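You operate a simulated robot arm through the tools that you are given. There is no shell and no other tool. Be economical: measure what you need, move in short steps, check, and stop when the job is done.

The job below is to be done with a simulated robot arm. You get a single attempt, and the scene is never put back.

TASK
Boil 500 ml of water in the saucepan with its lid on.
Fine: pour to the mark and stand the jug back, cover the pan, turn the small zone to 120 and switch it off once the display shows 100 C. Set down upright: clear water jug.

Only the result counts: the job must be done as asked and must still hold three seconds after the hand-in. Knocking over, shifting, dropping, spilling or breaking anything else fails it. A push-on lid holds only when it is set on centred and level and pressed home; a screw cap is set on level and turned clockwise until tight.

THE ROBOT
A 7-joint arm with a two-finger gripper, on a carriage that runs on a rail from [-2.343, 0.011] to [0.037, 0] (x, y) and turns from -143 to 189 degrees about z. Base frame: it is fixed where the carriage stands at the start and does not move with it; the origin is on the floor, on the carriage's upright axis, x ahead of it, y to its left, z up; the surface under the hand at the start is at about z = 0.9. Lengths are in m, angles in degrees, forces in N, time in s.
Its first joint turns from -149.0 to 149.0 degrees. Places, roughly: knob of the large zone [-0.1, 0.6, 0.9]; knob of the small zone [0.4, 0.6, 0.9]; small hob zone [0.3, 0.8, 0.9]. Payload 2.45 kg.
The TCP is the grasp point between the finger pads, 0.026 m short of the fingertips. In the tool frame z runs along the fingers and y along their closing line. The gripper opens to 0.096 m. The gripper's body begins 0.069 m behind the TCP.
Orientation is told as [roll, pitch, yaw] about the base's x, y, z axes, in that order, counted from this pose: with the fingers straight down and closing along the base's y, the tool's x points along the base's -x, its y along +y and its z along -z.

THE INTERFACE
- The arm moves only by the tool step_arm. Its argument "series" is text: rows parted by semicolons, each of 7 numbers parted by spaces: the shift along the tool's x, y, z in mm, then the turn, a rotation vector about the tool's x, y, z in degrees, then the closure, from 0 (fully open) to 1 (shut). In form: x y z ax ay az grip; .... A call has 1 to 10 rows; each row shifts and turns the commanded pose from where the row before left it, along the tool's axes as they then stand. Each row takes 0.2 s and may step no farther than 0.05 m and 8.6 degrees from the row before; otherwise, or with a gripper value out of range, the whole call is refused. Where a pose cannot be reached the arm comes as near as it can. A force on the tool above 40 N (or 10 N above the force at the start of the call, whichever is more), or a blocked arm, ends the call early, and 0.2 s more pass. The fingers move at their own pace and stop on an object; they squeeze with about 36 N. The grip force told is the motor's: it shows also when the fingers shut on nothing. Time passes only in rows, and 0.2 s behind the last, so rows that do not move let the fingers close. The reply holds the time, the measured pose of the TCP, the force on the tool along the base axes, the opening and the grip force, in the units named above and with some noise, with the torque about the TCP (base axes, N m) and any sound that the robot's microphone picked up, and new pictures: "show" is both (left out), scene, wrist or none.
- Cameras (640 x 400 px; columns grow to the right, rows downward): "scene" is now at [0.0062, 0.2329, 1.6482]; the picture's right is [0.78, -0.63, 0.00], its down [-0.44, -0.55, -0.71] and it looks along [0.45, 0.55, -0.70] (base axes); focal length 294 px, centre (320, 200). "wrist" rides on the gripper at [0.082, 0.003, -0.098] in the tool frame; the picture's right is [-0.04, 1.00, 0.00], its down [-0.73, -0.03, -0.68] and it looks along [-0.68, -0.03, 0.73] (tool axes); focal length 256 px, centre (320, 200). There is no depth. A picture from a camera that has moved, and an enlarged one, comes with that camera's place and axes in the base frame and with its lens.
- slide_trunk(by): slides the trunk up (or, below 0, down) by that many m; the arm and the scene camera ride with it, the base frame stays. It gives what a move gives, with no picture.
- base_move(legs): drives the robot by 1 to 6 legs, each [ahead, left, turn to the left] in m, m and degrees, along the robot's own axes; the way and the turn of a leg run together, so that a leg with both is an arc; at most 1.5 m and 180 degrees a leg. The arm and the cameras ride along, it lands a little off, and it stops where it bumps. It keeps to its track: a leg is cut to what the track allows. It gives what a move gives, and a new picture of the scene camera.
- aim_head(pan, tilt): turns the head with the scene camera to pan (to the left, within 155 degrees either way) and tilt (down, from -29 to 69), counted from straight ahead of the robot. It gives what a move gives, and a new picture of the scene camera.
- zoom(camera, box): a new picture of the part [left, top, right, bottom] of that camera's present view, enlarged. No time passes.
- close_job(): hands the job in; it is judged then, once.

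Work in short steps. Places have to be worked out from the pictures, the camera data and where the tool is seen: move nearer, look again, correct. Check each grasp and each placing, and mend what went wrong. You have 120 turns and 260 pictures in all, those below and enlarged ones among them. Open the gripper and draw the arm clear of the work before you hand the job in, unless the task says otherwise; then end with one line.

The tools are called after ">>>" as name(argument=value, ...) on one line, values as JSON. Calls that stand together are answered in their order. step_arm: Moves the arm, as the interface text tells. Its arguments: {"type":"object","properties":{"series":{"type":"string"},"show":{"type":"string","enum":["both","scene","wrist","none"]}},"required":["series"]} The other tools are called the same way: slide_trunk (by) slides the trunk up or down; base_move (legs) drives the base; aim_head (pan, tilt) turns the head that bears the scene camera; zoom (camera, box) takes an enlarged picture of a part of a camera's view; close_job () hands the job in.

At the start:

```text
time: 0.0
position: [0.4767, 0.7802, 1.2762]
tool_rot: [0.0, 0.0, -0.1]
wrist_force: [-0.3, -0.6, -0.1]
moment: [0.01, 0.0, 0.0]
finger_gap: 0.0959
grasp_force: 0.1
trunk travel left (down, up): [-0.65, 0.06]
robot x, y, heading: [0.0022, 0.0035, 0.1]
head pan, tilt: [50.9, 44.6]
```

scene: 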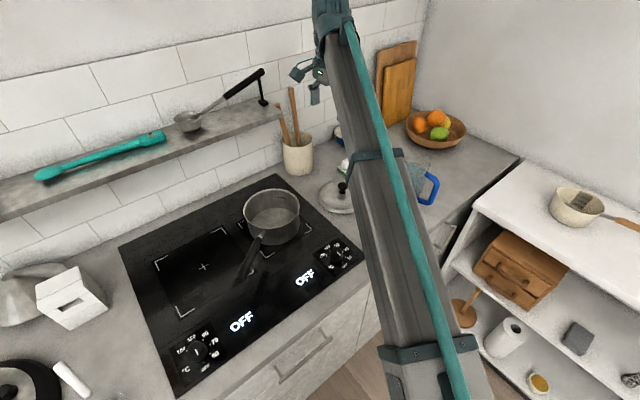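
wrist: 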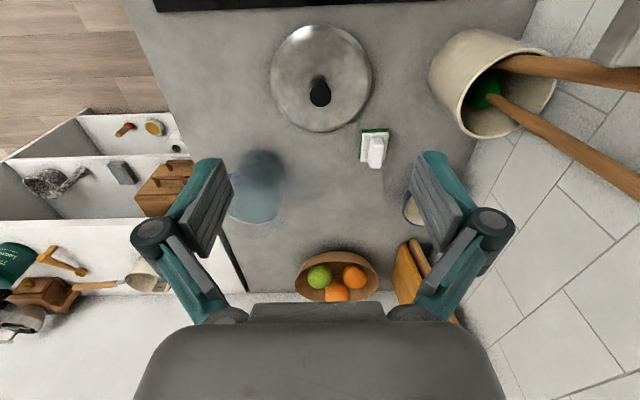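

The arm hides the jug in the scene view; I enlarge both views to find the jug, the lid and the knobs.

>>> zoom(camera="scene", box=[300, 100, 460, 230])

>>> zoom(camera="wrist", box=[200, 0, 460, 240])

>>> zoom(camera="scene", box=[160, 180, 380, 380])

```text
3.08 times, centred on (380, 165) of scene
camera zoom: at [0.0062, 0.2329, 1.6482], right [0.78, -0.63, 0.0], down [-0.44, -0.55, -0.71], along [0.45, 0.55, -0.7], focal length 904 px, centre (135, 308)
```

zoom: 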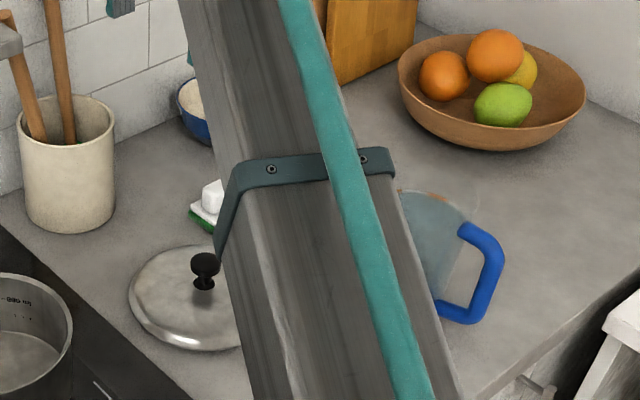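

```text
1.67 times, centred on (330, 120) of wrist
camera zoom: at [0.3968, 0.783, 1.3774], right [0.04, 1.0, 0.0], down [0.73, -0.03, 0.68], along [0.68, -0.03, -0.73], focal length 427 px, centre (303, 333)
```

zoom: 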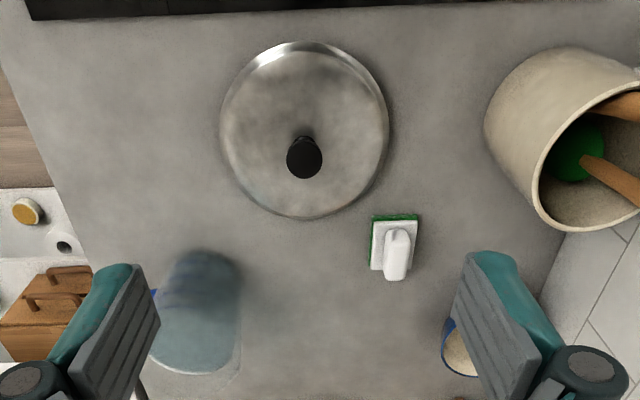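

```text
2.00 times, centred on (270, 280) of scene
camera zoom: at [0.0062, 0.2329, 1.6482], right [0.78, -0.63, 0.0], down [-0.44, -0.55, -0.71], along [0.45, 0.55, -0.7], focal length 588 px, centre (420, 40)
```

zoom: 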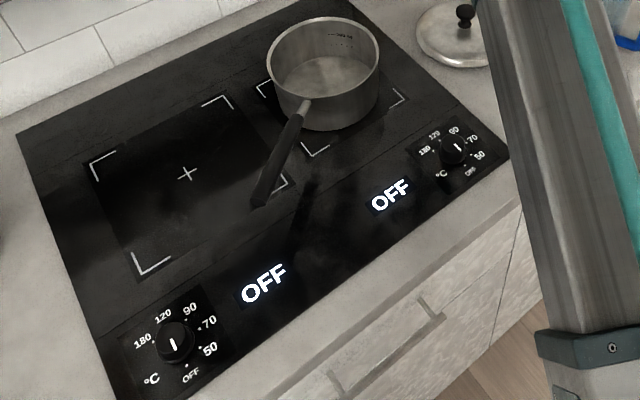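

Pan is near (0.29, 0.82) and the lid knob near (0.555, 0.776); the jug stands around (0.72, 0.63) with its handle toward the front. I draw the hand back to uncover the jug.

>>> step_arm(series="50 0 0 0 0 0 0;50 -40 0 0 0 0 0;50 -40 0 0 0 0 0;50 -40 0 0 0 0 0;0 0 0 0 0 0 0")

```text
refused: row 2 steps farther than a row can; nothing moved
```

Combined step was too long; I split it into shorter ones.

>>> step_arm(series="45 0 0 0 0 0 0;35 -30 0 0 0 0 0;35 -30 0 0 0 0 0;35 -30 0 0 0 0 0;35 -30 0 0 0 0 0;0 0 0 0 0 0 0")

```text
time: 1.4
position: [0.295, 0.6655, 1.2699]
tool_rot: [0.7, -0.2, 0.0]
wrist_force: [0.0, 0.4, 0.2]
moment: [0.01, 0.0, 0.01]
finger_gap: 0.096
grasp_force: 0.1
out of reach, approached as far as the arm can: row 5
trunk travel left (down, up): [-0.65, 0.06]
robot x, y, heading: [0.0017, -0.0003, -0.0]
head pan, tilt: [50.9, 44.6]
camera scene: at [0.0063, 0.2328, 1.6482], right [0.78, -0.63, 0.0], down [-0.44, -0.55, -0.71], along [0.45, 0.55, -0.7], focal length 294 px, centre (320, 200)
camera wrist: at [0.2136, 0.667, 1.3704], right [0.04, 1.0, 0.01], down [0.73, -0.04, 0.68], along [0.68, -0.02, -0.73], focal length 256 px, centre (320, 200)
```

scene: 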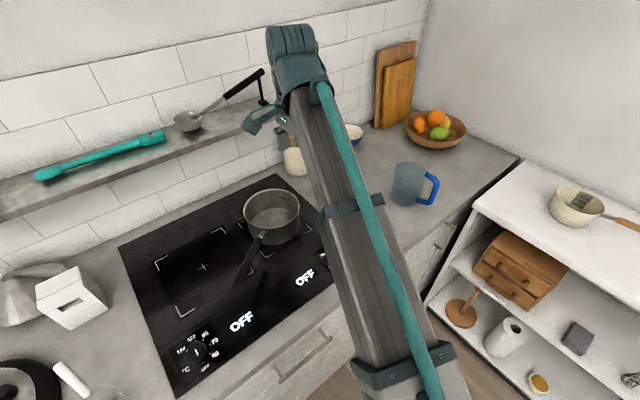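
wrist: 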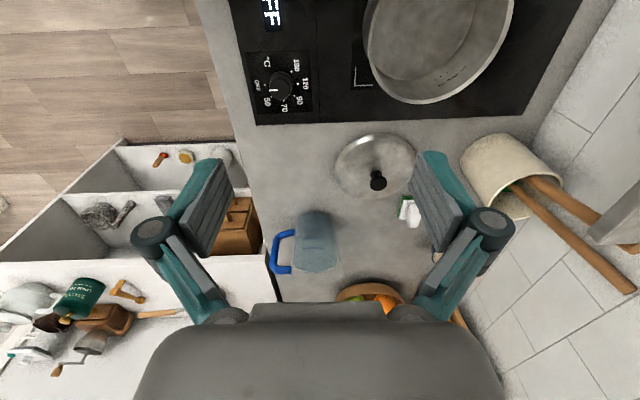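

Both cameras now see the jug; I enlarge it and the marks inside the pan.

>>> zoom(camera="scene", box=[375, 145, 455, 220])

>>> zoom(camera="wrist", box=[250, 180, 370, 300])

>>> zoom(camera="wrist", box=[360, 0, 530, 110])

>>> zoom(camera="scene", box=[230, 180, 310, 250])

```text
5.33 times, centred on (415, 182) of scene
camera zoom: at [0.0063, 0.2328, 1.6482], right [0.78, -0.63, 0.0], down [-0.44, -0.55, -0.71], along [0.45, 0.55, -0.7], focal length 1567 px, centre (-187, 293)
```

zoom: 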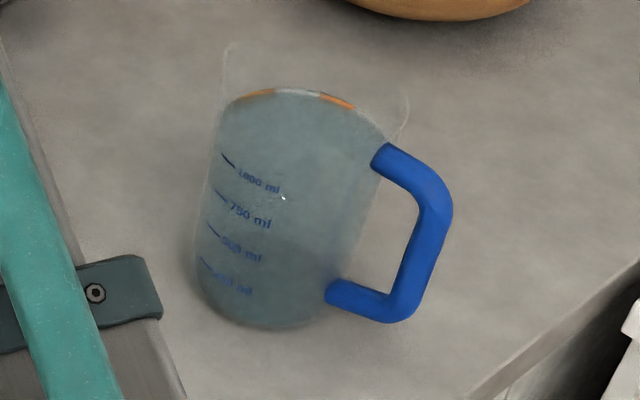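

```text
3.33 times, centred on (310, 240) of wrist
camera zoom: at [0.2136, 0.667, 1.3704], right [0.04, 1.0, 0.01], down [0.73, -0.04, 0.68], along [0.68, -0.02, -0.73], focal length 853 px, centre (353, 67)
```

zoom: 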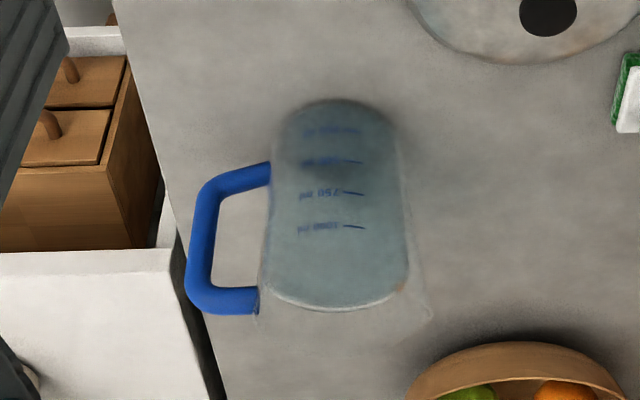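

```text
3.64 times, centred on (445, 55) of wrist
camera zoom: at [0.2136, 0.667, 1.3704], right [0.04, 1.0, 0.01], down [0.73, -0.04, 0.68], along [0.68, -0.02, -0.73], focal length 931 px, centre (-134, 727)
```

zoom: 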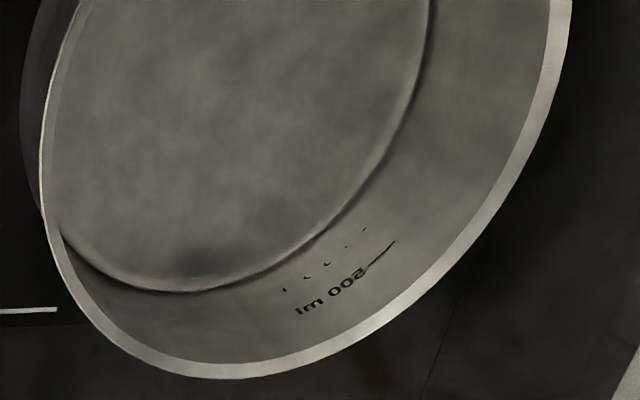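

```text
5.71 times, centred on (270, 215) of scene
camera zoom: at [0.0063, 0.2328, 1.6482], right [0.78, -0.63, 0.0], down [-0.44, -0.55, -0.71], along [0.45, 0.55, -0.7], focal length 1678 px, centre (606, 114)
```

zoom: 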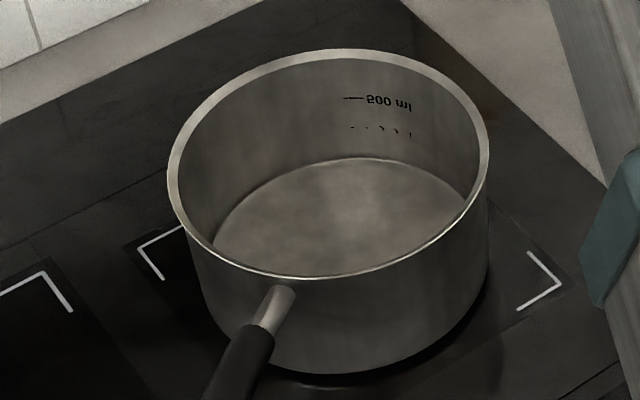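

The jug's axis is near (0.738, 0.637) and its handle bar near (0.736, 0.536, 1.0) pointing to -y. The pan has a 500 ml mark inside. I turn the hand to yaw -90 so that it can grip the handle from the front.

>>> step_arm(series="-40 0 0 0 0 0 0;-40 0 0 0 0 8.5 0;0 0 0 0 0 8.5 0;0 0 0 0 0 8.5 0;0 0 0 0 0 8.5 0;0 0 0 0 0 8.5 0;0 0 0 0 0 8.5 0;0 0 0 0 0 8.5 0;0 0 0 0 0 8.5 0;0 0 0 0 0 8.5 0", show="none")

```text
time: 3.6
position: [0.374, 0.6622, 1.2704]
tool_rot: [-0.1, 0.1, -76.7]
wrist_force: [-0.1, 0.1, -0.1]
moment: [0.01, 0.02, -0.01]
finger_gap: 0.0961
grasp_force: 0.1
trunk travel left (down, up): [-0.65, 0.06]
robot x, y, heading: [-0.0031, 0.0003, -0.1]
head pan, tilt: [50.9, 44.6]
```

Finish the yaw and move toward a spot in front of the jug's handle, still high.

>>> step_arm(series="0 0 0 0 0 6.7 0;0 0 0 0 0 6.7 0;-33 37 0 0 0 0 0;-33 37 0 0 0 0 0;-33 37 0 0 0 0 0;-33 37 0 0 0 0 0;-33 37 0 0 0 0 0;-33 37 0 0 0 0 0;-33 37 0 0 0 0 0;-33 37 0 0 0 0 0")

```text
time: 5.8
position: [0.6714, 0.3996, 1.2694]
tool_rot: [0.0, -0.1, -89.9]
wrist_force: [1.8, -0.8, -0.7]
moment: [0.01, 0.02, 0.03]
finger_gap: 0.0961
grasp_force: 0.0
trunk travel left (down, up): [-0.65, 0.06]
robot x, y, heading: [0.0001, 0.0009, -0.1]
head pan, tilt: [50.9, 44.6]
camera scene: at [0.0069, 0.2325, 1.6482], right [0.78, -0.63, 0.0], down [-0.44, -0.55, -0.71], along [0.45, 0.55, -0.7], focal length 294 px, centre (320, 200)
camera wrist: at [0.6755, 0.4808, 1.3705], right [1.0, -0.04, 0.0], down [-0.03, -0.73, 0.68], along [-0.03, -0.68, -0.73], focal length 256 px, centre (320, 200)
```

scene: 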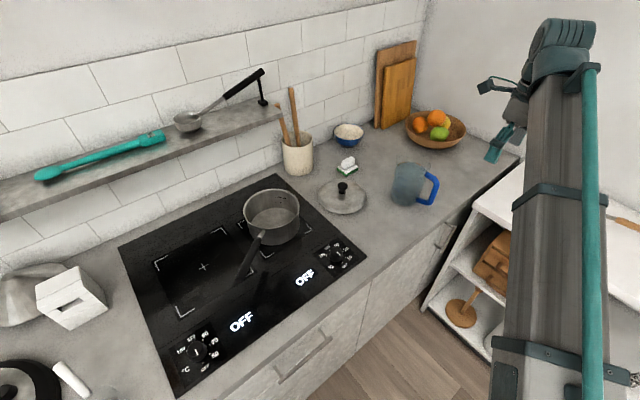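
wrist: 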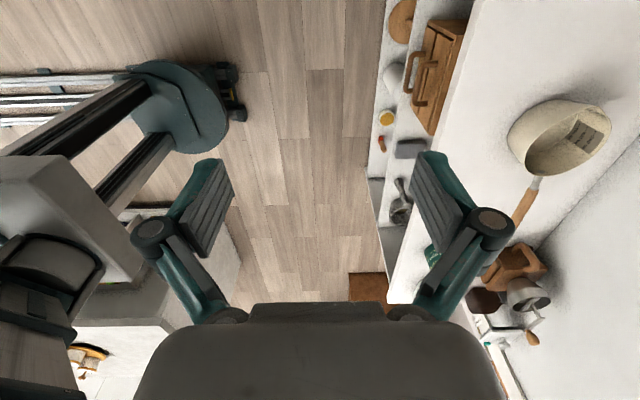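

The view is clear. Now I pitch the hand up toward horizontal, fingers pointing to +y.

>>> step_arm(series="0 0 0 0 8 0 0;0 0 0 0 8 0 0;0 0 0 0 8 0 0;0 0 0 0 8 0 0;0 0 0 0 8 0 0;0 0 0 0 8 0 0;0 0 0 0 8 0 0;0 0 0 0 8 0 0;0 0 0 0 8 0 0")

```text
time: 7.8
position: [0.6692, 0.3999, 1.2702]
tool_rot: [0.0, 72.2, -89.7]
wrist_force: [0.9, -0.3, 0.4]
moment: [0.01, 0.01, 0.0]
finger_gap: 0.0961
grasp_force: 0.1
trunk travel left (down, up): [-0.65, 0.06]
robot x, y, heading: [0.0009, 0.0003, -0.1]
head pan, tilt: [50.9, 44.6]
camera scene: at [0.0063, 0.2329, 1.6482], right [0.78, -0.63, 0.0], down [-0.44, -0.55, -0.71], along [0.45, 0.55, -0.7], focal length 294 px, centre (320, 200)
camera wrist: at [0.6744, 0.3313, 1.3805], right [1.0, -0.01, -0.04], down [-0.03, -0.87, -0.49], along [-0.03, 0.49, -0.87], focal length 256 px, centre (320, 200)
```

scene: 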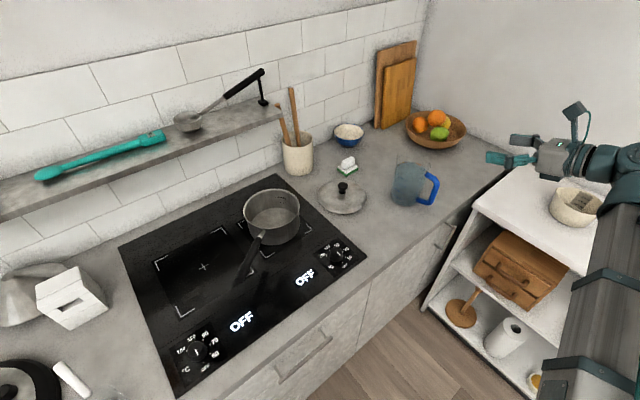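
wrist: 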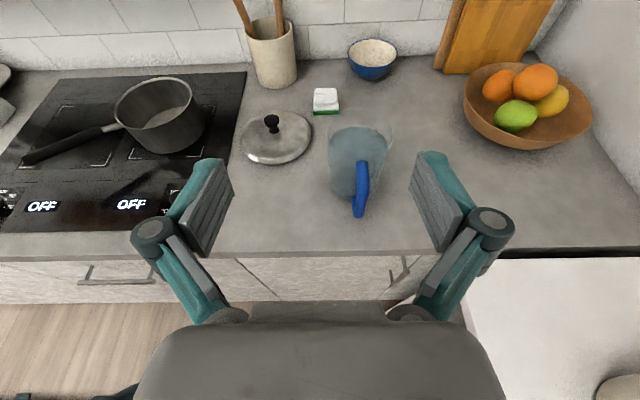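

This is a good posture. I enlarge the jug in the wrist view to refine the handle's place.

>>> zoom(camera="wrist", box=[300, 110, 420, 230])

>>> zoom(camera="scene", box=[300, 230, 370, 280])

```text
3.33 times, centred on (360, 170) of wrist
camera zoom: at [0.6744, 0.3313, 1.3805], right [1.0, -0.01, -0.04], down [-0.03, -0.87, -0.49], along [-0.03, 0.49, -0.87], focal length 853 px, centre (187, 300)
```

zoom: 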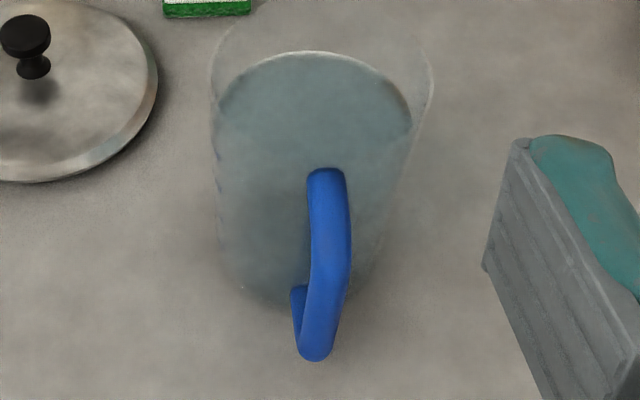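

```text
8.00 times, centred on (335, 255) of scene
camera zoom: at [0.0063, 0.2329, 1.6482], right [0.78, -0.63, 0.0], down [-0.44, -0.55, -0.71], along [0.45, 0.55, -0.7], focal length 2350 px, centre (200, -240)
```

zoom: 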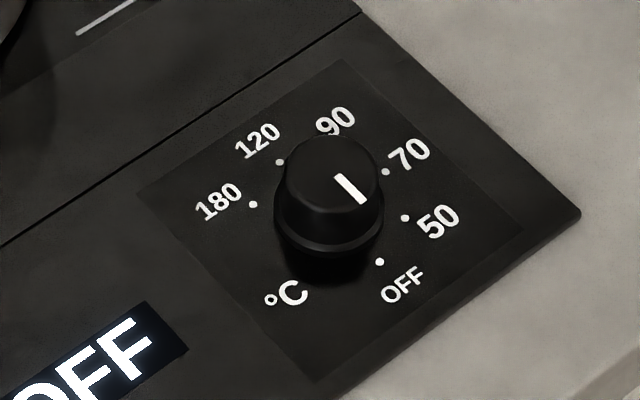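

Handle bar is at about x=0.731, y=0.536, 18 mm thick, z 0.96–1.04. I align in x and lower the trunk so that the hand comes level with it.

>>> step_arm(series="0 31 0 0 0 0 0;0 31 0 0 0 0 0;0 0 0 0 0 0 0", show="none")

>>> slide_trunk(by=-0.2)

>>> step_arm(series="0 0 0 0 0 0 0")

```text
time: 8.6
position: [0.731, 0.398, 1.2708]
tool_rot: [0.1, 72.1, -89.8]
wrist_force: [-0.8, -0.1, -1.1]
moment: [0.01, -0.01, 0.03]
finger_gap: 0.0962
grasp_force: 0.1
trunk travel left (down, up): [-0.65, 0.06]
robot x, y, heading: [0.0008, 0.0017, -0.2]
head pan, tilt: [50.9, 44.6]
```

```text
time: 10.8
position: [0.7312, 0.3994, 1.0711]
tool_rot: [0.0, 72.0, -90.0]
wrist_force: [1.0, -0.8, 0.1]
moment: [-0.02, -0.01, -0.01]
finger_gap: 0.0961
grasp_force: 0.1
trunk travel left (down, up): [-0.45, 0.26]
robot x, y, heading: [-0.0011, -0.0012, 0.4]
head pan, tilt: [50.9, 44.6]
```

```text
time: 11.2
position: [0.7326, 0.3978, 1.0706]
tool_rot: [0.1, 71.9, -89.9]
wrist_force: [-0.5, 0.0, -0.2]
moment: [0.03, 0.03, -0.03]
finger_gap: 0.0959
grasp_force: 0.0
trunk travel left (down, up): [-0.45, 0.26]
robot x, y, heading: [-0.0035, -0.0001, 0.1]
head pan, tilt: [50.9, 44.6]
camera scene: at [0.0062, 0.2329, 1.4482], right [0.78, -0.63, 0.0], down [-0.44, -0.55, -0.71], along [0.45, 0.55, -0.7], focal length 294 px, centre (320, 200)
camera wrist: at [0.7366, 0.3302, 1.1813], right [1.0, -0.01, -0.04], down [-0.03, -0.87, -0.49], along [-0.03, 0.49, -0.87], focal length 256 px, centre (320, 200)
```

scene: 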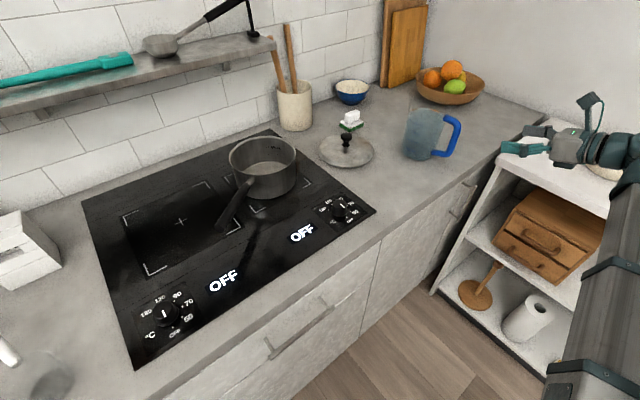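
wrist: 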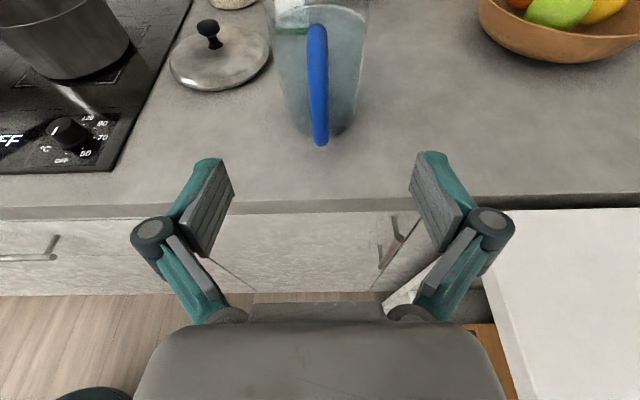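

The bar sits centred between the fingers. I lower the rest and go forward, stopping a little short.

>>> step_arm(series="-31 0 10 0 0 0 0;-31 0 10 0 0 0 0;10 0 32 0 0 0 0;10 0 32 0 0 0 0;10 0 30 0 0 0 0;0 0 0 0 0 0 0")

```text
time: 12.6
position: [0.7314, 0.4956, 1.0079]
tool_rot: [0.1, 72.0, -89.9]
wrist_force: [-0.4, 0.0, 1.4]
moment: [-0.01, 0.0, 0.0]
finger_gap: 0.0958
grasp_force: 0.1
trunk travel left (down, up): [-0.45, 0.26]
robot x, y, heading: [-0.0001, -0.0004, -0.0]
head pan, tilt: [50.9, 44.6]
camera scene: at [0.0062, 0.2331, 1.4481], right [0.78, -0.63, 0.0], down [-0.44, -0.55, -0.71], along [0.45, 0.55, -0.7], focal length 294 px, centre (320, 200)
camera wrist: at [0.7357, 0.4275, 1.118], right [1.0, -0.01, -0.04], down [-0.03, -0.87, -0.49], along [-0.03, 0.49, -0.87], focal length 256 px, centre (320, 200)
```

scene: 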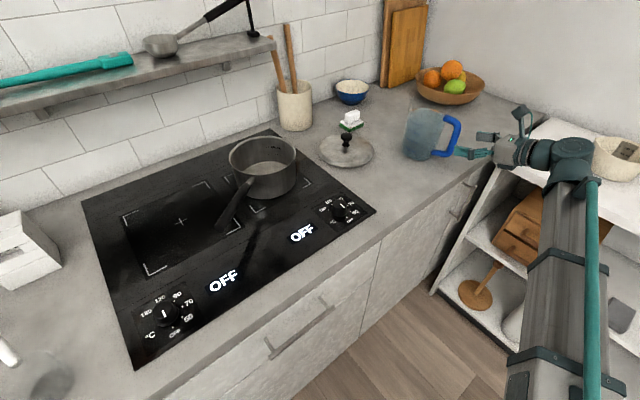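
wrist: 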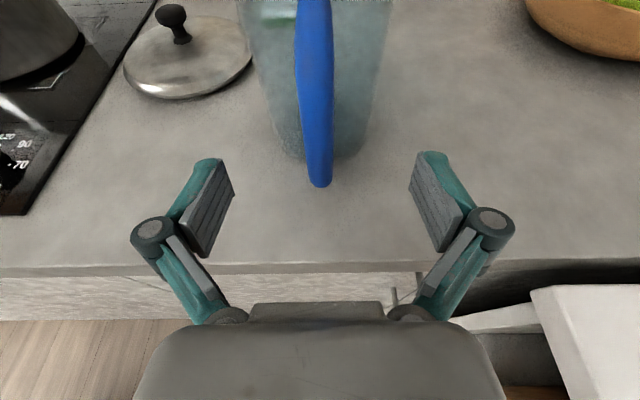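

Forward the last 45 mm so that the bar lies at the grasp point.

>>> step_arm(series="7 0 21 0 0 0 0;7 0 21 0 0 0 0;0 0 0 0 0 0 0")

>>> zoom(camera="scene", box=[390, 90, 520, 180])

```text
time: 13.4
position: [0.7316, 0.5406, 1.0047]
tool_rot: [0.0, 72.0, -89.8]
wrist_force: [0.0, 0.7, 1.1]
moment: [-0.02, -0.03, 0.01]
finger_gap: 0.096
grasp_force: 0.1
trunk travel left (down, up): [-0.45, 0.26]
robot x, y, heading: [-0.001, 0.001, 0.0]
head pan, tilt: [50.9, 44.6]
camera scene: at [0.0062, 0.2331, 1.4481], right [0.78, -0.63, 0.0], down [-0.44, -0.55, -0.71], along [0.45, 0.55, -0.7], focal length 294 px, centre (320, 200)
camera wrist: at [0.7364, 0.4731, 1.1167], right [1.0, -0.01, -0.04], down [-0.03, -0.87, -0.49], along [-0.03, 0.49, -0.87], focal length 256 px, centre (320, 200)
```

scene: 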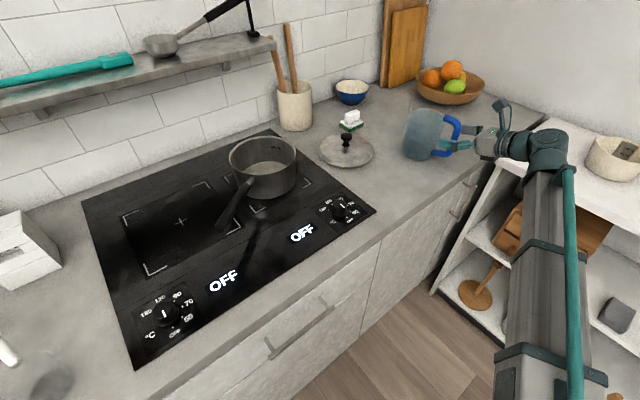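
wrist: 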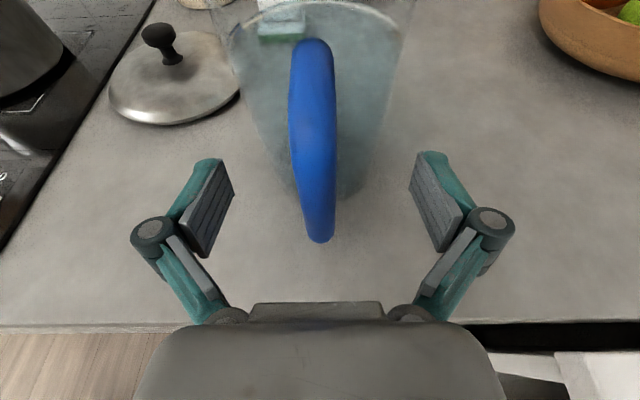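

```text
4.44 times, centred on (455, 135) of scene
camera zoom: at [0.0062, 0.2331, 1.4481], right [0.78, -0.63, 0.0], down [-0.44, -0.55, -0.71], along [0.45, 0.55, -0.7], focal length 1306 px, centre (-280, 489)
```

zoom: 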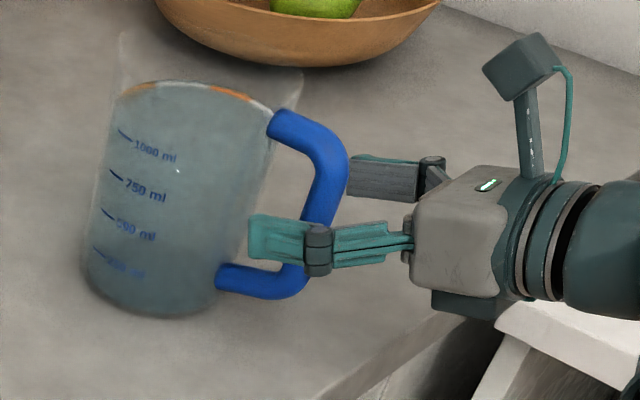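

The bar is about 4 mm to -x of the finger centre; I correct and close.

>>> step_arm(series="0 -4 0 0 0 0 0;0 0 0 0 0 0 0.6;0 0 0 0 0 0 0.8;0 0 0 0 0 0 1;0 0 0 0 0 0 1;0 0 0 0 0 0 1;0 0 0 0 0 0 1")

```text
time: 15.0
position: [0.7292, 0.5402, 1.007]
tool_rot: [0.1, 72.0, -89.8]
wrist_force: [2.9, 0.1, 0.3]
moment: [-0.16, -0.11, -0.06]
finger_gap: 0.0171
grasp_force: 36.2
trunk travel left (down, up): [-0.45, 0.26]
robot x, y, heading: [-0.0008, -0.0023, 0.0]
head pan, tilt: [50.9, 44.6]
camera scene: at [0.0064, 0.2328, 1.4482], right [0.78, -0.63, 0.0], down [-0.44, -0.55, -0.71], along [0.45, 0.55, -0.7], focal length 294 px, centre (320, 200)
camera wrist: at [0.7329, 0.473, 1.1169], right [1.0, -0.01, -0.04], down [-0.03, -0.87, -0.49], along [-0.03, 0.49, -0.87], focal length 256 px, centre (320, 200)
```

scene: 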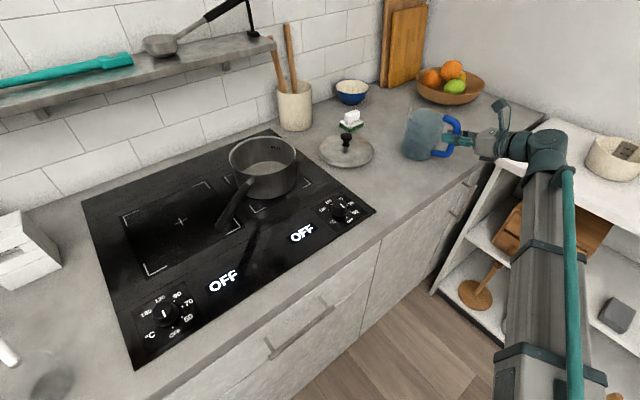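
wrist: 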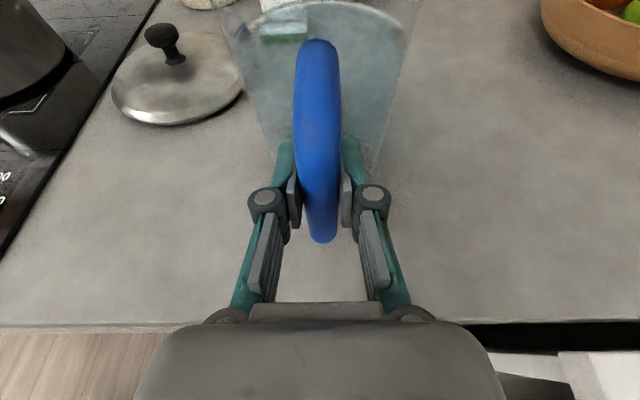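

Gripped, 17 mm gap. I lift gently by 6 mm to see whether the jug stays level.

>>> step_arm(series="3 0 -1 0 0 0 1;3 0 -1 0 0 0 1;0 0 0 0 0 0 1;0 0 0 0 0 0 1")

>>> zoom(camera="scene", box=[390, 90, 520, 180])

```text
time: 16.0
position: [0.7288, 0.5415, 1.011]
tool_rot: [-0.1, 71.9, -90.0]
wrist_force: [0.1, -0.7, -11.3]
moment: [-0.91, 0.06, 0.0]
finger_gap: 0.0175
grasp_force: 35.7
trunk travel left (down, up): [-0.45, 0.26]
robot x, y, heading: [-0.0031, -0.0004, -0.1]
head pan, tilt: [50.9, 44.6]
camera scene: at [0.0073, 0.2337, 1.448], right [0.78, -0.63, 0.0], down [-0.44, -0.55, -0.71], along [0.45, 0.55, -0.7], focal length 294 px, centre (320, 200)
camera wrist: at [0.7335, 0.4741, 1.1217], right [1.0, -0.01, -0.04], down [-0.03, -0.87, -0.49], along [-0.03, 0.49, -0.87], focal length 256 px, centre (320, 200)
```

scene: 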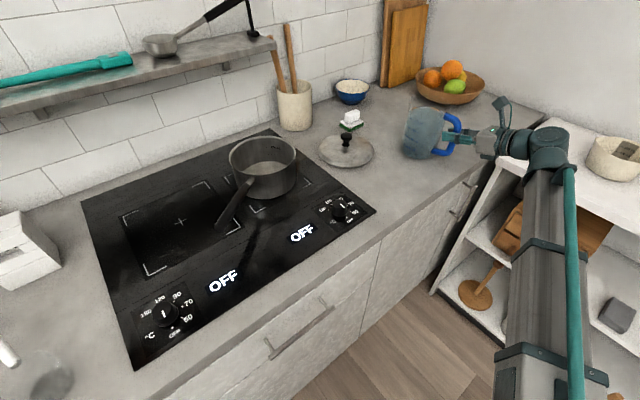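
wrist: 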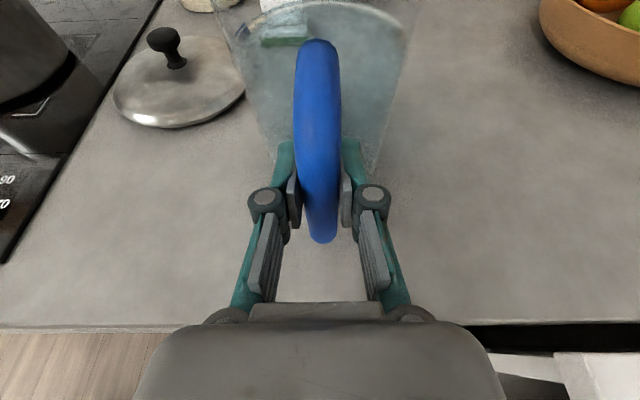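

```text
4.44 times, centred on (455, 135) of scene
camera zoom: at [0.0073, 0.2337, 1.448], right [0.78, -0.63, 0.0], down [-0.44, -0.55, -0.71], along [0.45, 0.55, -0.7], focal length 1306 px, centre (-280, 489)
```

zoom: 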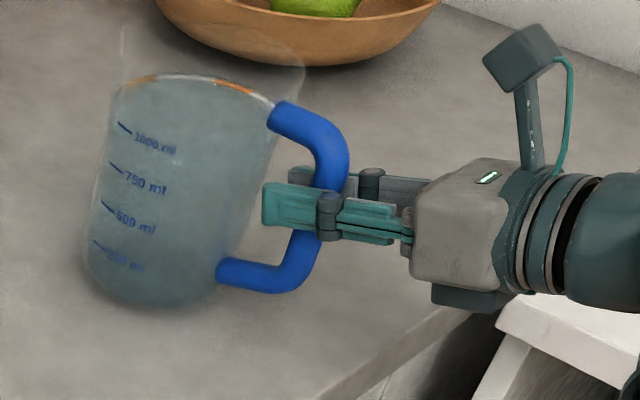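

Load 11.3 N already, jug looks nearly level. Lift another 8 mm and check again.

>>> step_arm(series="4 0 -1 0 0 0 1;4 0 -1 0 0 0 1;0 0 0 0 0 0 1;0 0 0 0 0 0 1", show="none")

>>> zoom(camera="scene", box=[390, 90, 520, 180])

```text
time: 17.0
position: [0.7278, 0.5421, 1.0193]
tool_rot: [-0.2, 71.9, -89.9]
wrist_force: [-0.3, 0.2, -12.0]
moment: [-0.95, 0.0, 0.01]
finger_gap: 0.0172
grasp_force: 35.7
trunk travel left (down, up): [-0.45, 0.26]
robot x, y, heading: [0.0011, 0.0014, -0.1]
head pan, tilt: [50.9, 44.6]
```

```text
4.44 times, centred on (455, 135) of scene
camera zoom: at [0.0073, 0.2337, 1.448], right [0.78, -0.63, 0.0], down [-0.44, -0.55, -0.71], along [0.45, 0.55, -0.7], focal length 1306 px, centre (-280, 489)
```

zoom: 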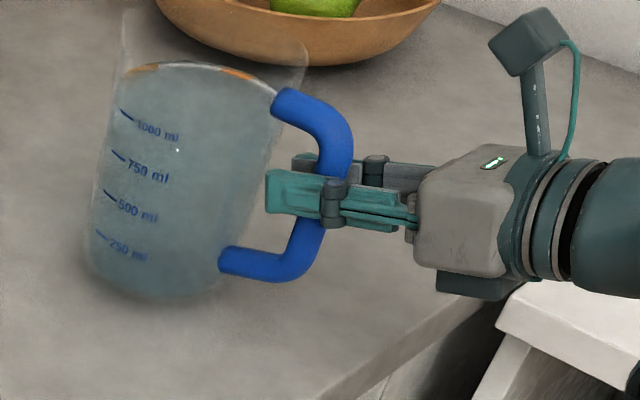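

It holds with ~12 N. I raise everything smoothly with the trunk, so that the jug clears lid and pan.

>>> slide_trunk(by=0.05)

>>> zoom(camera="scene", box=[390, 90, 520, 180])

```text
time: 17.9
position: [0.7301, 0.5425, 1.0695]
tool_rot: [0.0, 71.8, -89.9]
wrist_force: [0.2, 0.8, -11.3]
moment: [-0.94, 0.02, 0.0]
finger_gap: 0.0174
grasp_force: 36.3
trunk travel left (down, up): [-0.5, 0.21]
robot x, y, heading: [0.0013, -0.0006, -0.2]
head pan, tilt: [50.9, 44.6]
```

```text
4.44 times, centred on (455, 135) of scene
camera zoom: at [0.0074, 0.2339, 1.4979], right [0.78, -0.63, 0.0], down [-0.44, -0.55, -0.71], along [0.45, 0.55, -0.7], focal length 1306 px, centre (-280, 489)
```

zoom: 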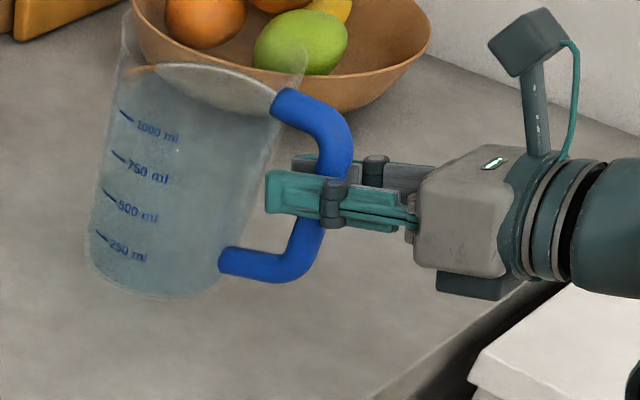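

Steady. Raise another 0.1 m, then try a short carriage move.

>>> slide_trunk(by=0.1)

>>> base_move(legs=[[-0.1, 0, 0]])

```text
time: 19.2
position: [0.7284, 0.543, 1.1699]
tool_rot: [-0.1, 72.0, -90.0]
wrist_force: [0.4, -0.3, -11.5]
moment: [-0.95, 0.01, 0.0]
finger_gap: 0.0174
grasp_force: 36.4
trunk travel left (down, up): [-0.6, 0.11]
robot x, y, heading: [-0.0023, -0.0016, 0.0]
head pan, tilt: [50.9, 44.6]
```

```text
time: 20.4
position: [0.6282, 0.5432, 1.1705]
tool_rot: [0.0, 72.0, -89.9]
wrist_force: [-0.2, 0.7, -11.2]
moment: [-0.9, 0.1, 0.03]
finger_gap: 0.0172
grasp_force: 36.1
trunk travel left (down, up): [-0.6, 0.11]
robot x, y, heading: [-0.0954, 0.0004, 0.0]
head pan, tilt: [50.9, 44.6]
camera scene: at [-0.0929, 0.2342, 1.598], right [0.78, -0.63, 0.0], down [-0.44, -0.55, -0.71], along [0.45, 0.55, -0.7], focal length 294 px, centre (320, 200)
```

scene: 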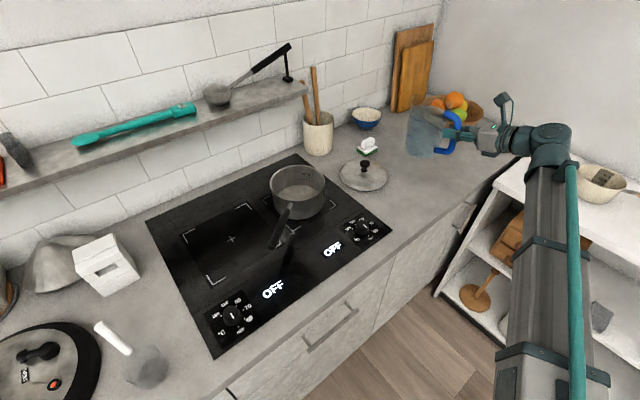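

The carriage carries it smoothly. Drive on so that the jug comes in front of the pan in x.

>>> base_move(legs=[[-0.33, 0, 0]])

>>> aim_head(pan=45, tilt=45)

```text
time: 22.5
position: [0.2985, 0.5474, 1.1698]
tool_rot: [-0.1, 71.9, -89.7]
wrist_force: [-1.2, 0.5, -10.8]
moment: [-0.88, 0.09, 0.02]
finger_gap: 0.017
grasp_force: 36.3
trunk travel left (down, up): [-0.6, 0.11]
robot x, y, heading: [-0.4245, 0.0006, 0.2]
head pan, tilt: [50.9, 44.6]
camera scene: at [-0.4214, 0.2358, 1.598], right [0.78, -0.63, 0.0], down [-0.44, -0.55, -0.71], along [0.45, 0.55, -0.7], focal length 294 px, centre (320, 200)
```

scene: 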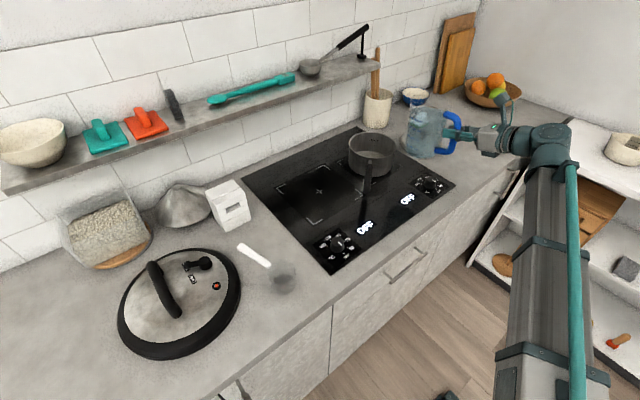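

```text
time: 23.2
position: [0.2977, 0.5473, 1.1674]
tool_rot: [0.0, 71.9, -89.7]
wrist_force: [0.0, -0.2, -12.2]
moment: [-0.86, 0.12, 0.0]
finger_gap: 0.0172
grasp_force: 36.3
trunk travel left (down, up): [-0.6, 0.11]
robot x, y, heading: [-0.4271, 0.0021, 0.4]
head pan, tilt: [45.0, 45.0]
camera scene: at [-0.4147, 0.23, 1.5975], right [0.71, -0.7, 0.0], down [-0.5, -0.5, -0.71], along [0.5, 0.5, -0.71], focal length 294 px, centre (320, 200)
```

scene: 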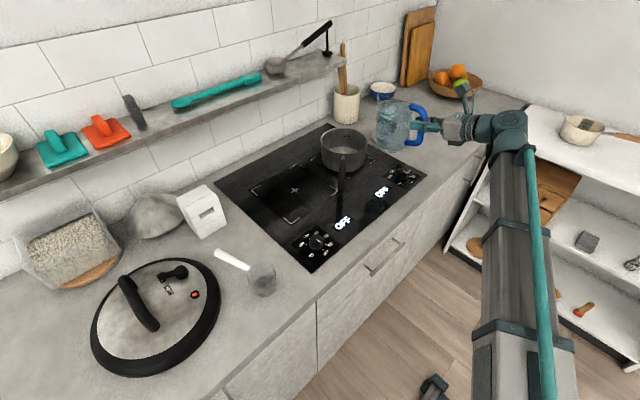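

Look closer at the pan and the jug from here, scene and wrist.

>>> zoom(camera="scene", box=[290, 80, 450, 200])

>>> step_arm(series="0 0 0 0 0 0 1", show="wrist")

```text
3.33 times, centred on (370, 140) of scene
camera zoom: at [-0.4147, 0.23, 1.5975], right [0.71, -0.7, 0.0], down [-0.5, -0.5, -0.71], along [0.5, 0.5, -0.71], focal length 979 px, centre (153, 400)
```

zoom: 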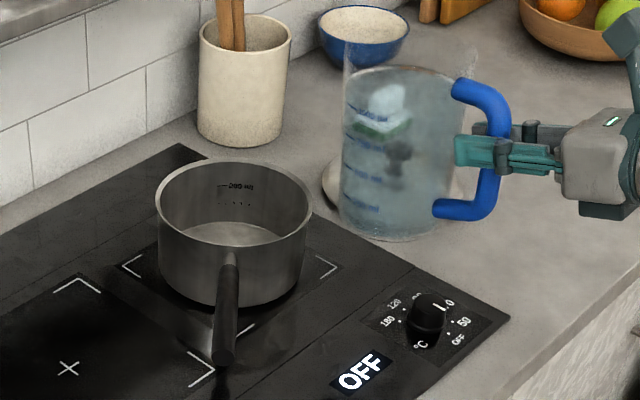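

```text
time: 23.6
position: [0.2993, 0.5471, 1.1689]
tool_rot: [-0.2, 71.9, -89.8]
wrist_force: [0.2, -0.3, -11.3]
moment: [-0.91, 0.07, 0.01]
finger_gap: 0.0175
grasp_force: 35.6
trunk travel left (down, up): [-0.6, 0.11]
robot x, y, heading: [-0.4304, 0.0019, 0.5]
head pan, tilt: [45.0, 45.0]
camera wrist: at [0.3041, 0.4802, 1.2801], right [1.0, -0.01, -0.04], down [-0.02, -0.87, -0.49], along [-0.03, 0.49, -0.87], focal length 256 px, centre (320, 200)
```

wrist: 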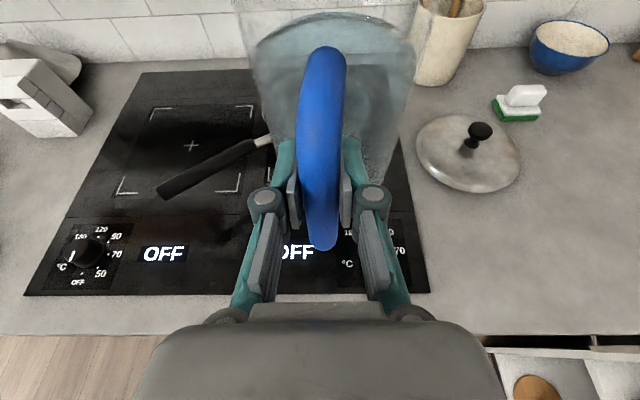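

Pan centre is about (0.285, 0.805), rim near z=1.0. I bring the jug forward so its spout will be over the near half of the pan and tilt slowly by 16 degrees.

>>> step_arm(series="9 -5 13 0 0 0 1;9 -5 13 0 0 0 1;8 -4 13 0 0 0 1;0 0 0 0 -3 0 1;0 0 0 0 -4 0 1;0 0 0 0 -4 0 1;0 0 0 0 -4 0 1;0 0 0 0 0 0 1;0 0 0 0 0 0 1")

>>> zoom(camera="scene", box=[290, 80, 450, 200])

```text
time: 25.6
position: [0.2839, 0.5926, 1.1818]
tool_rot: [-0.1, 56.9, -89.7]
wrist_force: [-0.2, -0.4, -11.2]
moment: [-0.73, 0.08, 0.01]
finger_gap: 0.0174
grasp_force: 36.0
trunk travel left (down, up): [-0.6, 0.11]
robot x, y, heading: [-0.4259, 0.0033, 0.4]
head pan, tilt: [45.0, 45.0]
camera scene: at [-0.4147, 0.2301, 1.5975], right [0.71, -0.7, 0.0], down [-0.5, -0.5, -0.71], along [0.5, 0.5, -0.71], focal length 294 px, centre (320, 200)
camera wrist: at [0.2894, 0.5557, 1.3068], right [1.0, -0.01, -0.03], down [-0.02, -0.97, -0.24], along [-0.03, 0.24, -0.97], focal length 256 px, centre (320, 200)
```

scene: 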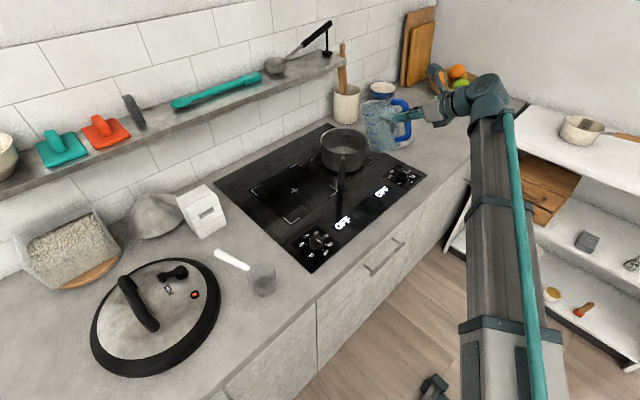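
wrist: 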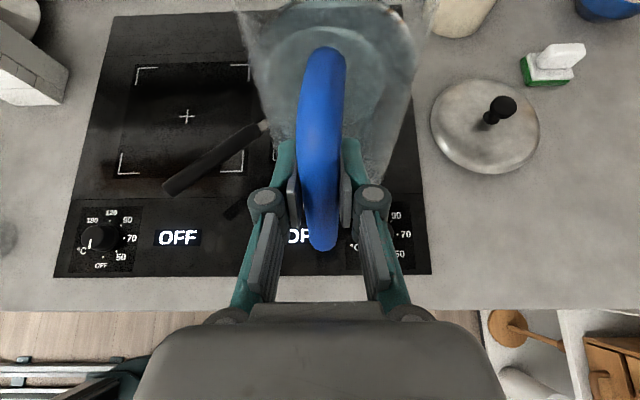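

```text
3.33 times, centred on (370, 140) of scene
camera zoom: at [-0.4147, 0.2301, 1.5975], right [0.71, -0.7, 0.0], down [-0.5, -0.5, -0.71], along [0.5, 0.5, -0.71], focal length 979 px, centre (153, 400)
```

zoom: 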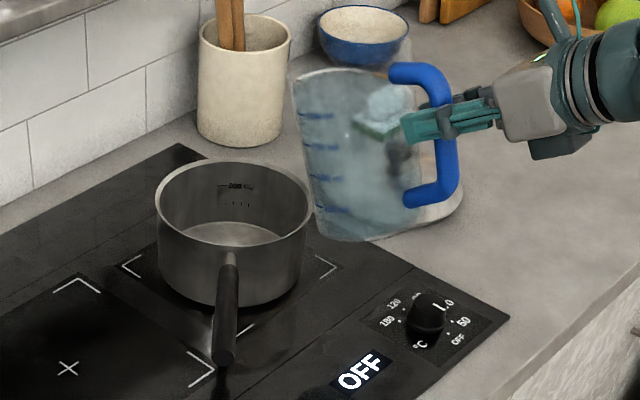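

Spout is at about (0.284, 0.743, 1.167). I shift it 28 mm deeper over the pan and tilt a further 10 degrees.

>>> step_arm(series="12 0 9 0 0 0 1;12 0 9 0 0 0 1;0 0 0 0 -3 0 1;0 0 0 0 -3 0 1;0 0 0 0 -2 0 1;0 0 0 0 -2 0 1;0 0 0 0 0 0 1;0 0 0 0 0 0 1")

>>> zoom(camera="scene", box=[290, 80, 450, 200])

```text
time: 27.4
position: [0.285, 0.6214, 1.1929]
tool_rot: [-0.1, 46.8, -89.8]
wrist_force: [-0.7, -0.3, -11.8]
moment: [-0.59, 0.1, 0.02]
finger_gap: 0.0174
grasp_force: 36.0
trunk travel left (down, up): [-0.6, 0.11]
robot x, y, heading: [-0.4291, 0.0029, 0.2]
head pan, tilt: [45.0, 45.0]
camera scene: at [-0.4147, 0.2301, 1.5975], right [0.71, -0.7, 0.0], down [-0.5, -0.5, -0.71], along [0.5, 0.5, -0.71], focal length 294 px, centre (320, 200)
camera wrist: at [0.2896, 0.6057, 1.3224], right [1.0, -0.02, -0.03], down [-0.02, -1.0, -0.07], along [-0.03, 0.07, -1.0], focal length 256 px, centre (320, 200)
```

scene: 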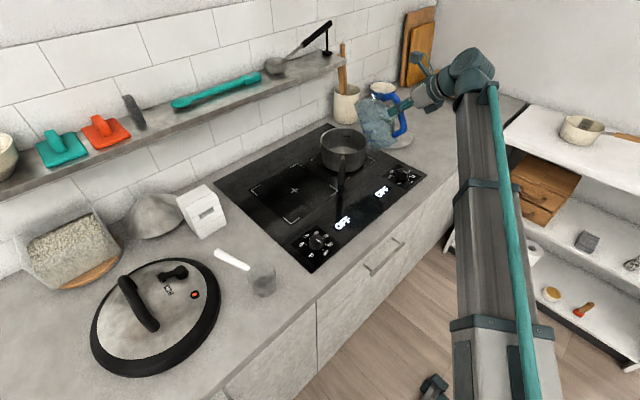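
wrist: 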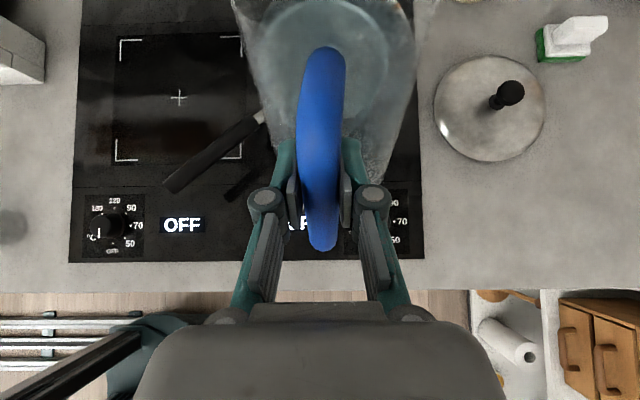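

```text
3.33 times, centred on (370, 140) of scene
camera zoom: at [-0.4147, 0.2301, 1.5975], right [0.71, -0.7, 0.0], down [-0.5, -0.5, -0.71], along [0.5, 0.5, -0.71], focal length 979 px, centre (153, 400)
```

zoom: 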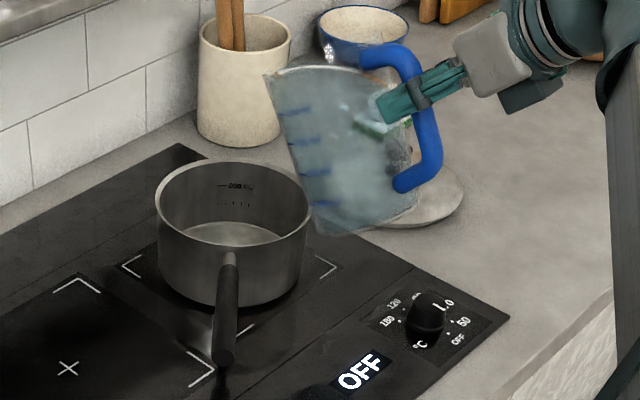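

Spout now at about y=0.775 over the pan, no water yet. Tilt on in small steps.

>>> step_arm(series="0 0 0 0 -2 0 1;0 0 0 0 -2 0 1;0 0 0 0 -1 0 1;0 0 0 0 -1 0 1;0 0 0 0 0 0 1", show="none")

>>> zoom(camera="scene", box=[290, 80, 450, 200])

```text
time: 28.6
position: [0.2841, 0.6224, 1.192]
tool_rot: [-0.1, 40.9, -89.6]
wrist_force: [0.5, -0.2, -11.1]
moment: [-0.49, 0.08, 0.02]
finger_gap: 0.0172
grasp_force: 36.1
trunk travel left (down, up): [-0.6, 0.11]
robot x, y, heading: [-0.4258, 0.0037, 0.0]
head pan, tilt: [45.0, 45.0]
```

```text
3.33 times, centred on (370, 140) of scene
camera zoom: at [-0.4148, 0.2301, 1.5975], right [0.71, -0.7, 0.0], down [-0.5, -0.5, -0.71], along [0.5, 0.5, -0.71], focal length 979 px, centre (153, 400)
```

zoom: 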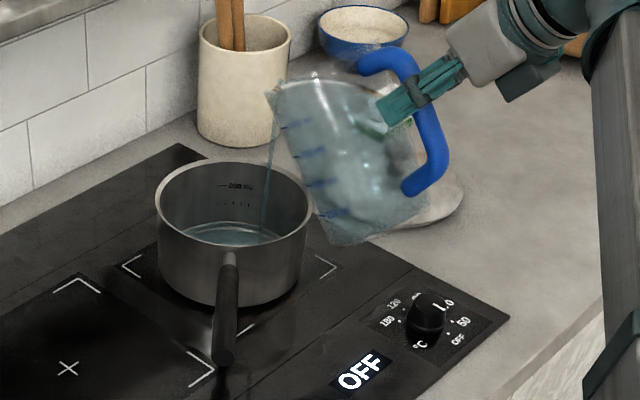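

Water is running into the pan. I hold this tilt and watch the flow.

>>> step_arm(series="0 0 0 0 0 0 1;0 0 0 0 0 0 1;0 0 0 0 0 0 1;0 0 0 0 0 0 1", show="none")

>>> zoom(camera="scene", box=[290, 80, 450, 200])

```text
time: 29.6
position: [0.2841, 0.6205, 1.192]
tool_rot: [-0.1, 40.9, -89.5]
wrist_force: [0.0, -0.3, -11.2]
moment: [-0.51, 0.1, -0.02]
finger_gap: 0.0171
grasp_force: 36.1
trunk travel left (down, up): [-0.6, 0.11]
robot x, y, heading: [-0.429, 0.0007, 0.3]
head pan, tilt: [45.0, 45.0]
```

```text
3.33 times, centred on (370, 140) of scene
camera zoom: at [-0.4148, 0.2301, 1.5975], right [0.71, -0.7, 0.0], down [-0.5, -0.5, -0.71], along [0.5, 0.5, -0.71], focal length 979 px, centre (153, 400)
```

zoom: 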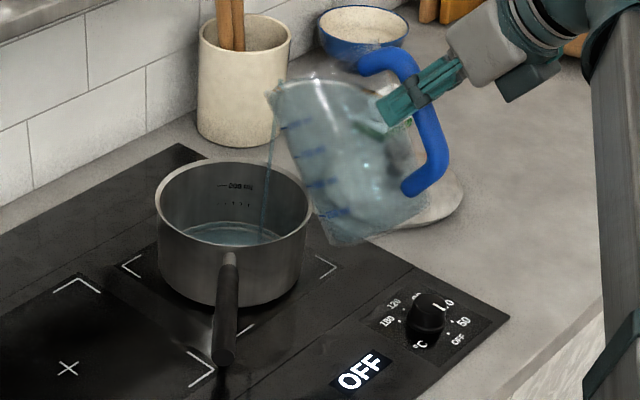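

Only a thin stream. Tilt 6 more degrees slowly, shifting 10 mm deeper.

>>> step_arm(series="4 0 3 0 -1.5 0 1;4 0 3 0 -1.5 0 1;0 0 0 0 -1.5 0 1;0 0 0 0 -1.5 0 1;0 0 0 0 0 0 1;0 0 0 0 0 0 1;0 0 0 0 0 0 1", show="none")

>>> zoom(camera="scene", box=[290, 80, 450, 200])

```text
time: 31.2
position: [0.2827, 0.6303, 1.1934]
tool_rot: [-0.1, 35.0, -89.5]
wrist_force: [-0.4, 0.0, -9.6]
moment: [-0.38, 0.11, 0.02]
finger_gap: 0.0173
grasp_force: 36.3
trunk travel left (down, up): [-0.6, 0.11]
robot x, y, heading: [-0.4257, 0.0023, 0.3]
head pan, tilt: [45.0, 45.0]
```

```text
3.33 times, centred on (370, 140) of scene
camera zoom: at [-0.4148, 0.23, 1.5975], right [0.71, -0.7, 0.0], down [-0.5, -0.5, -0.71], along [0.5, 0.5, -0.71], focal length 979 px, centre (153, 400)
```

zoom: 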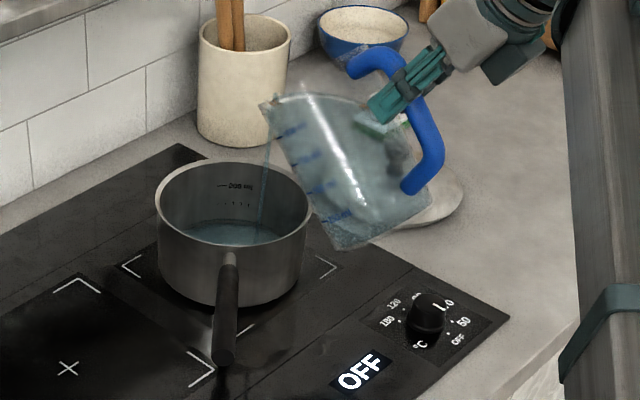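

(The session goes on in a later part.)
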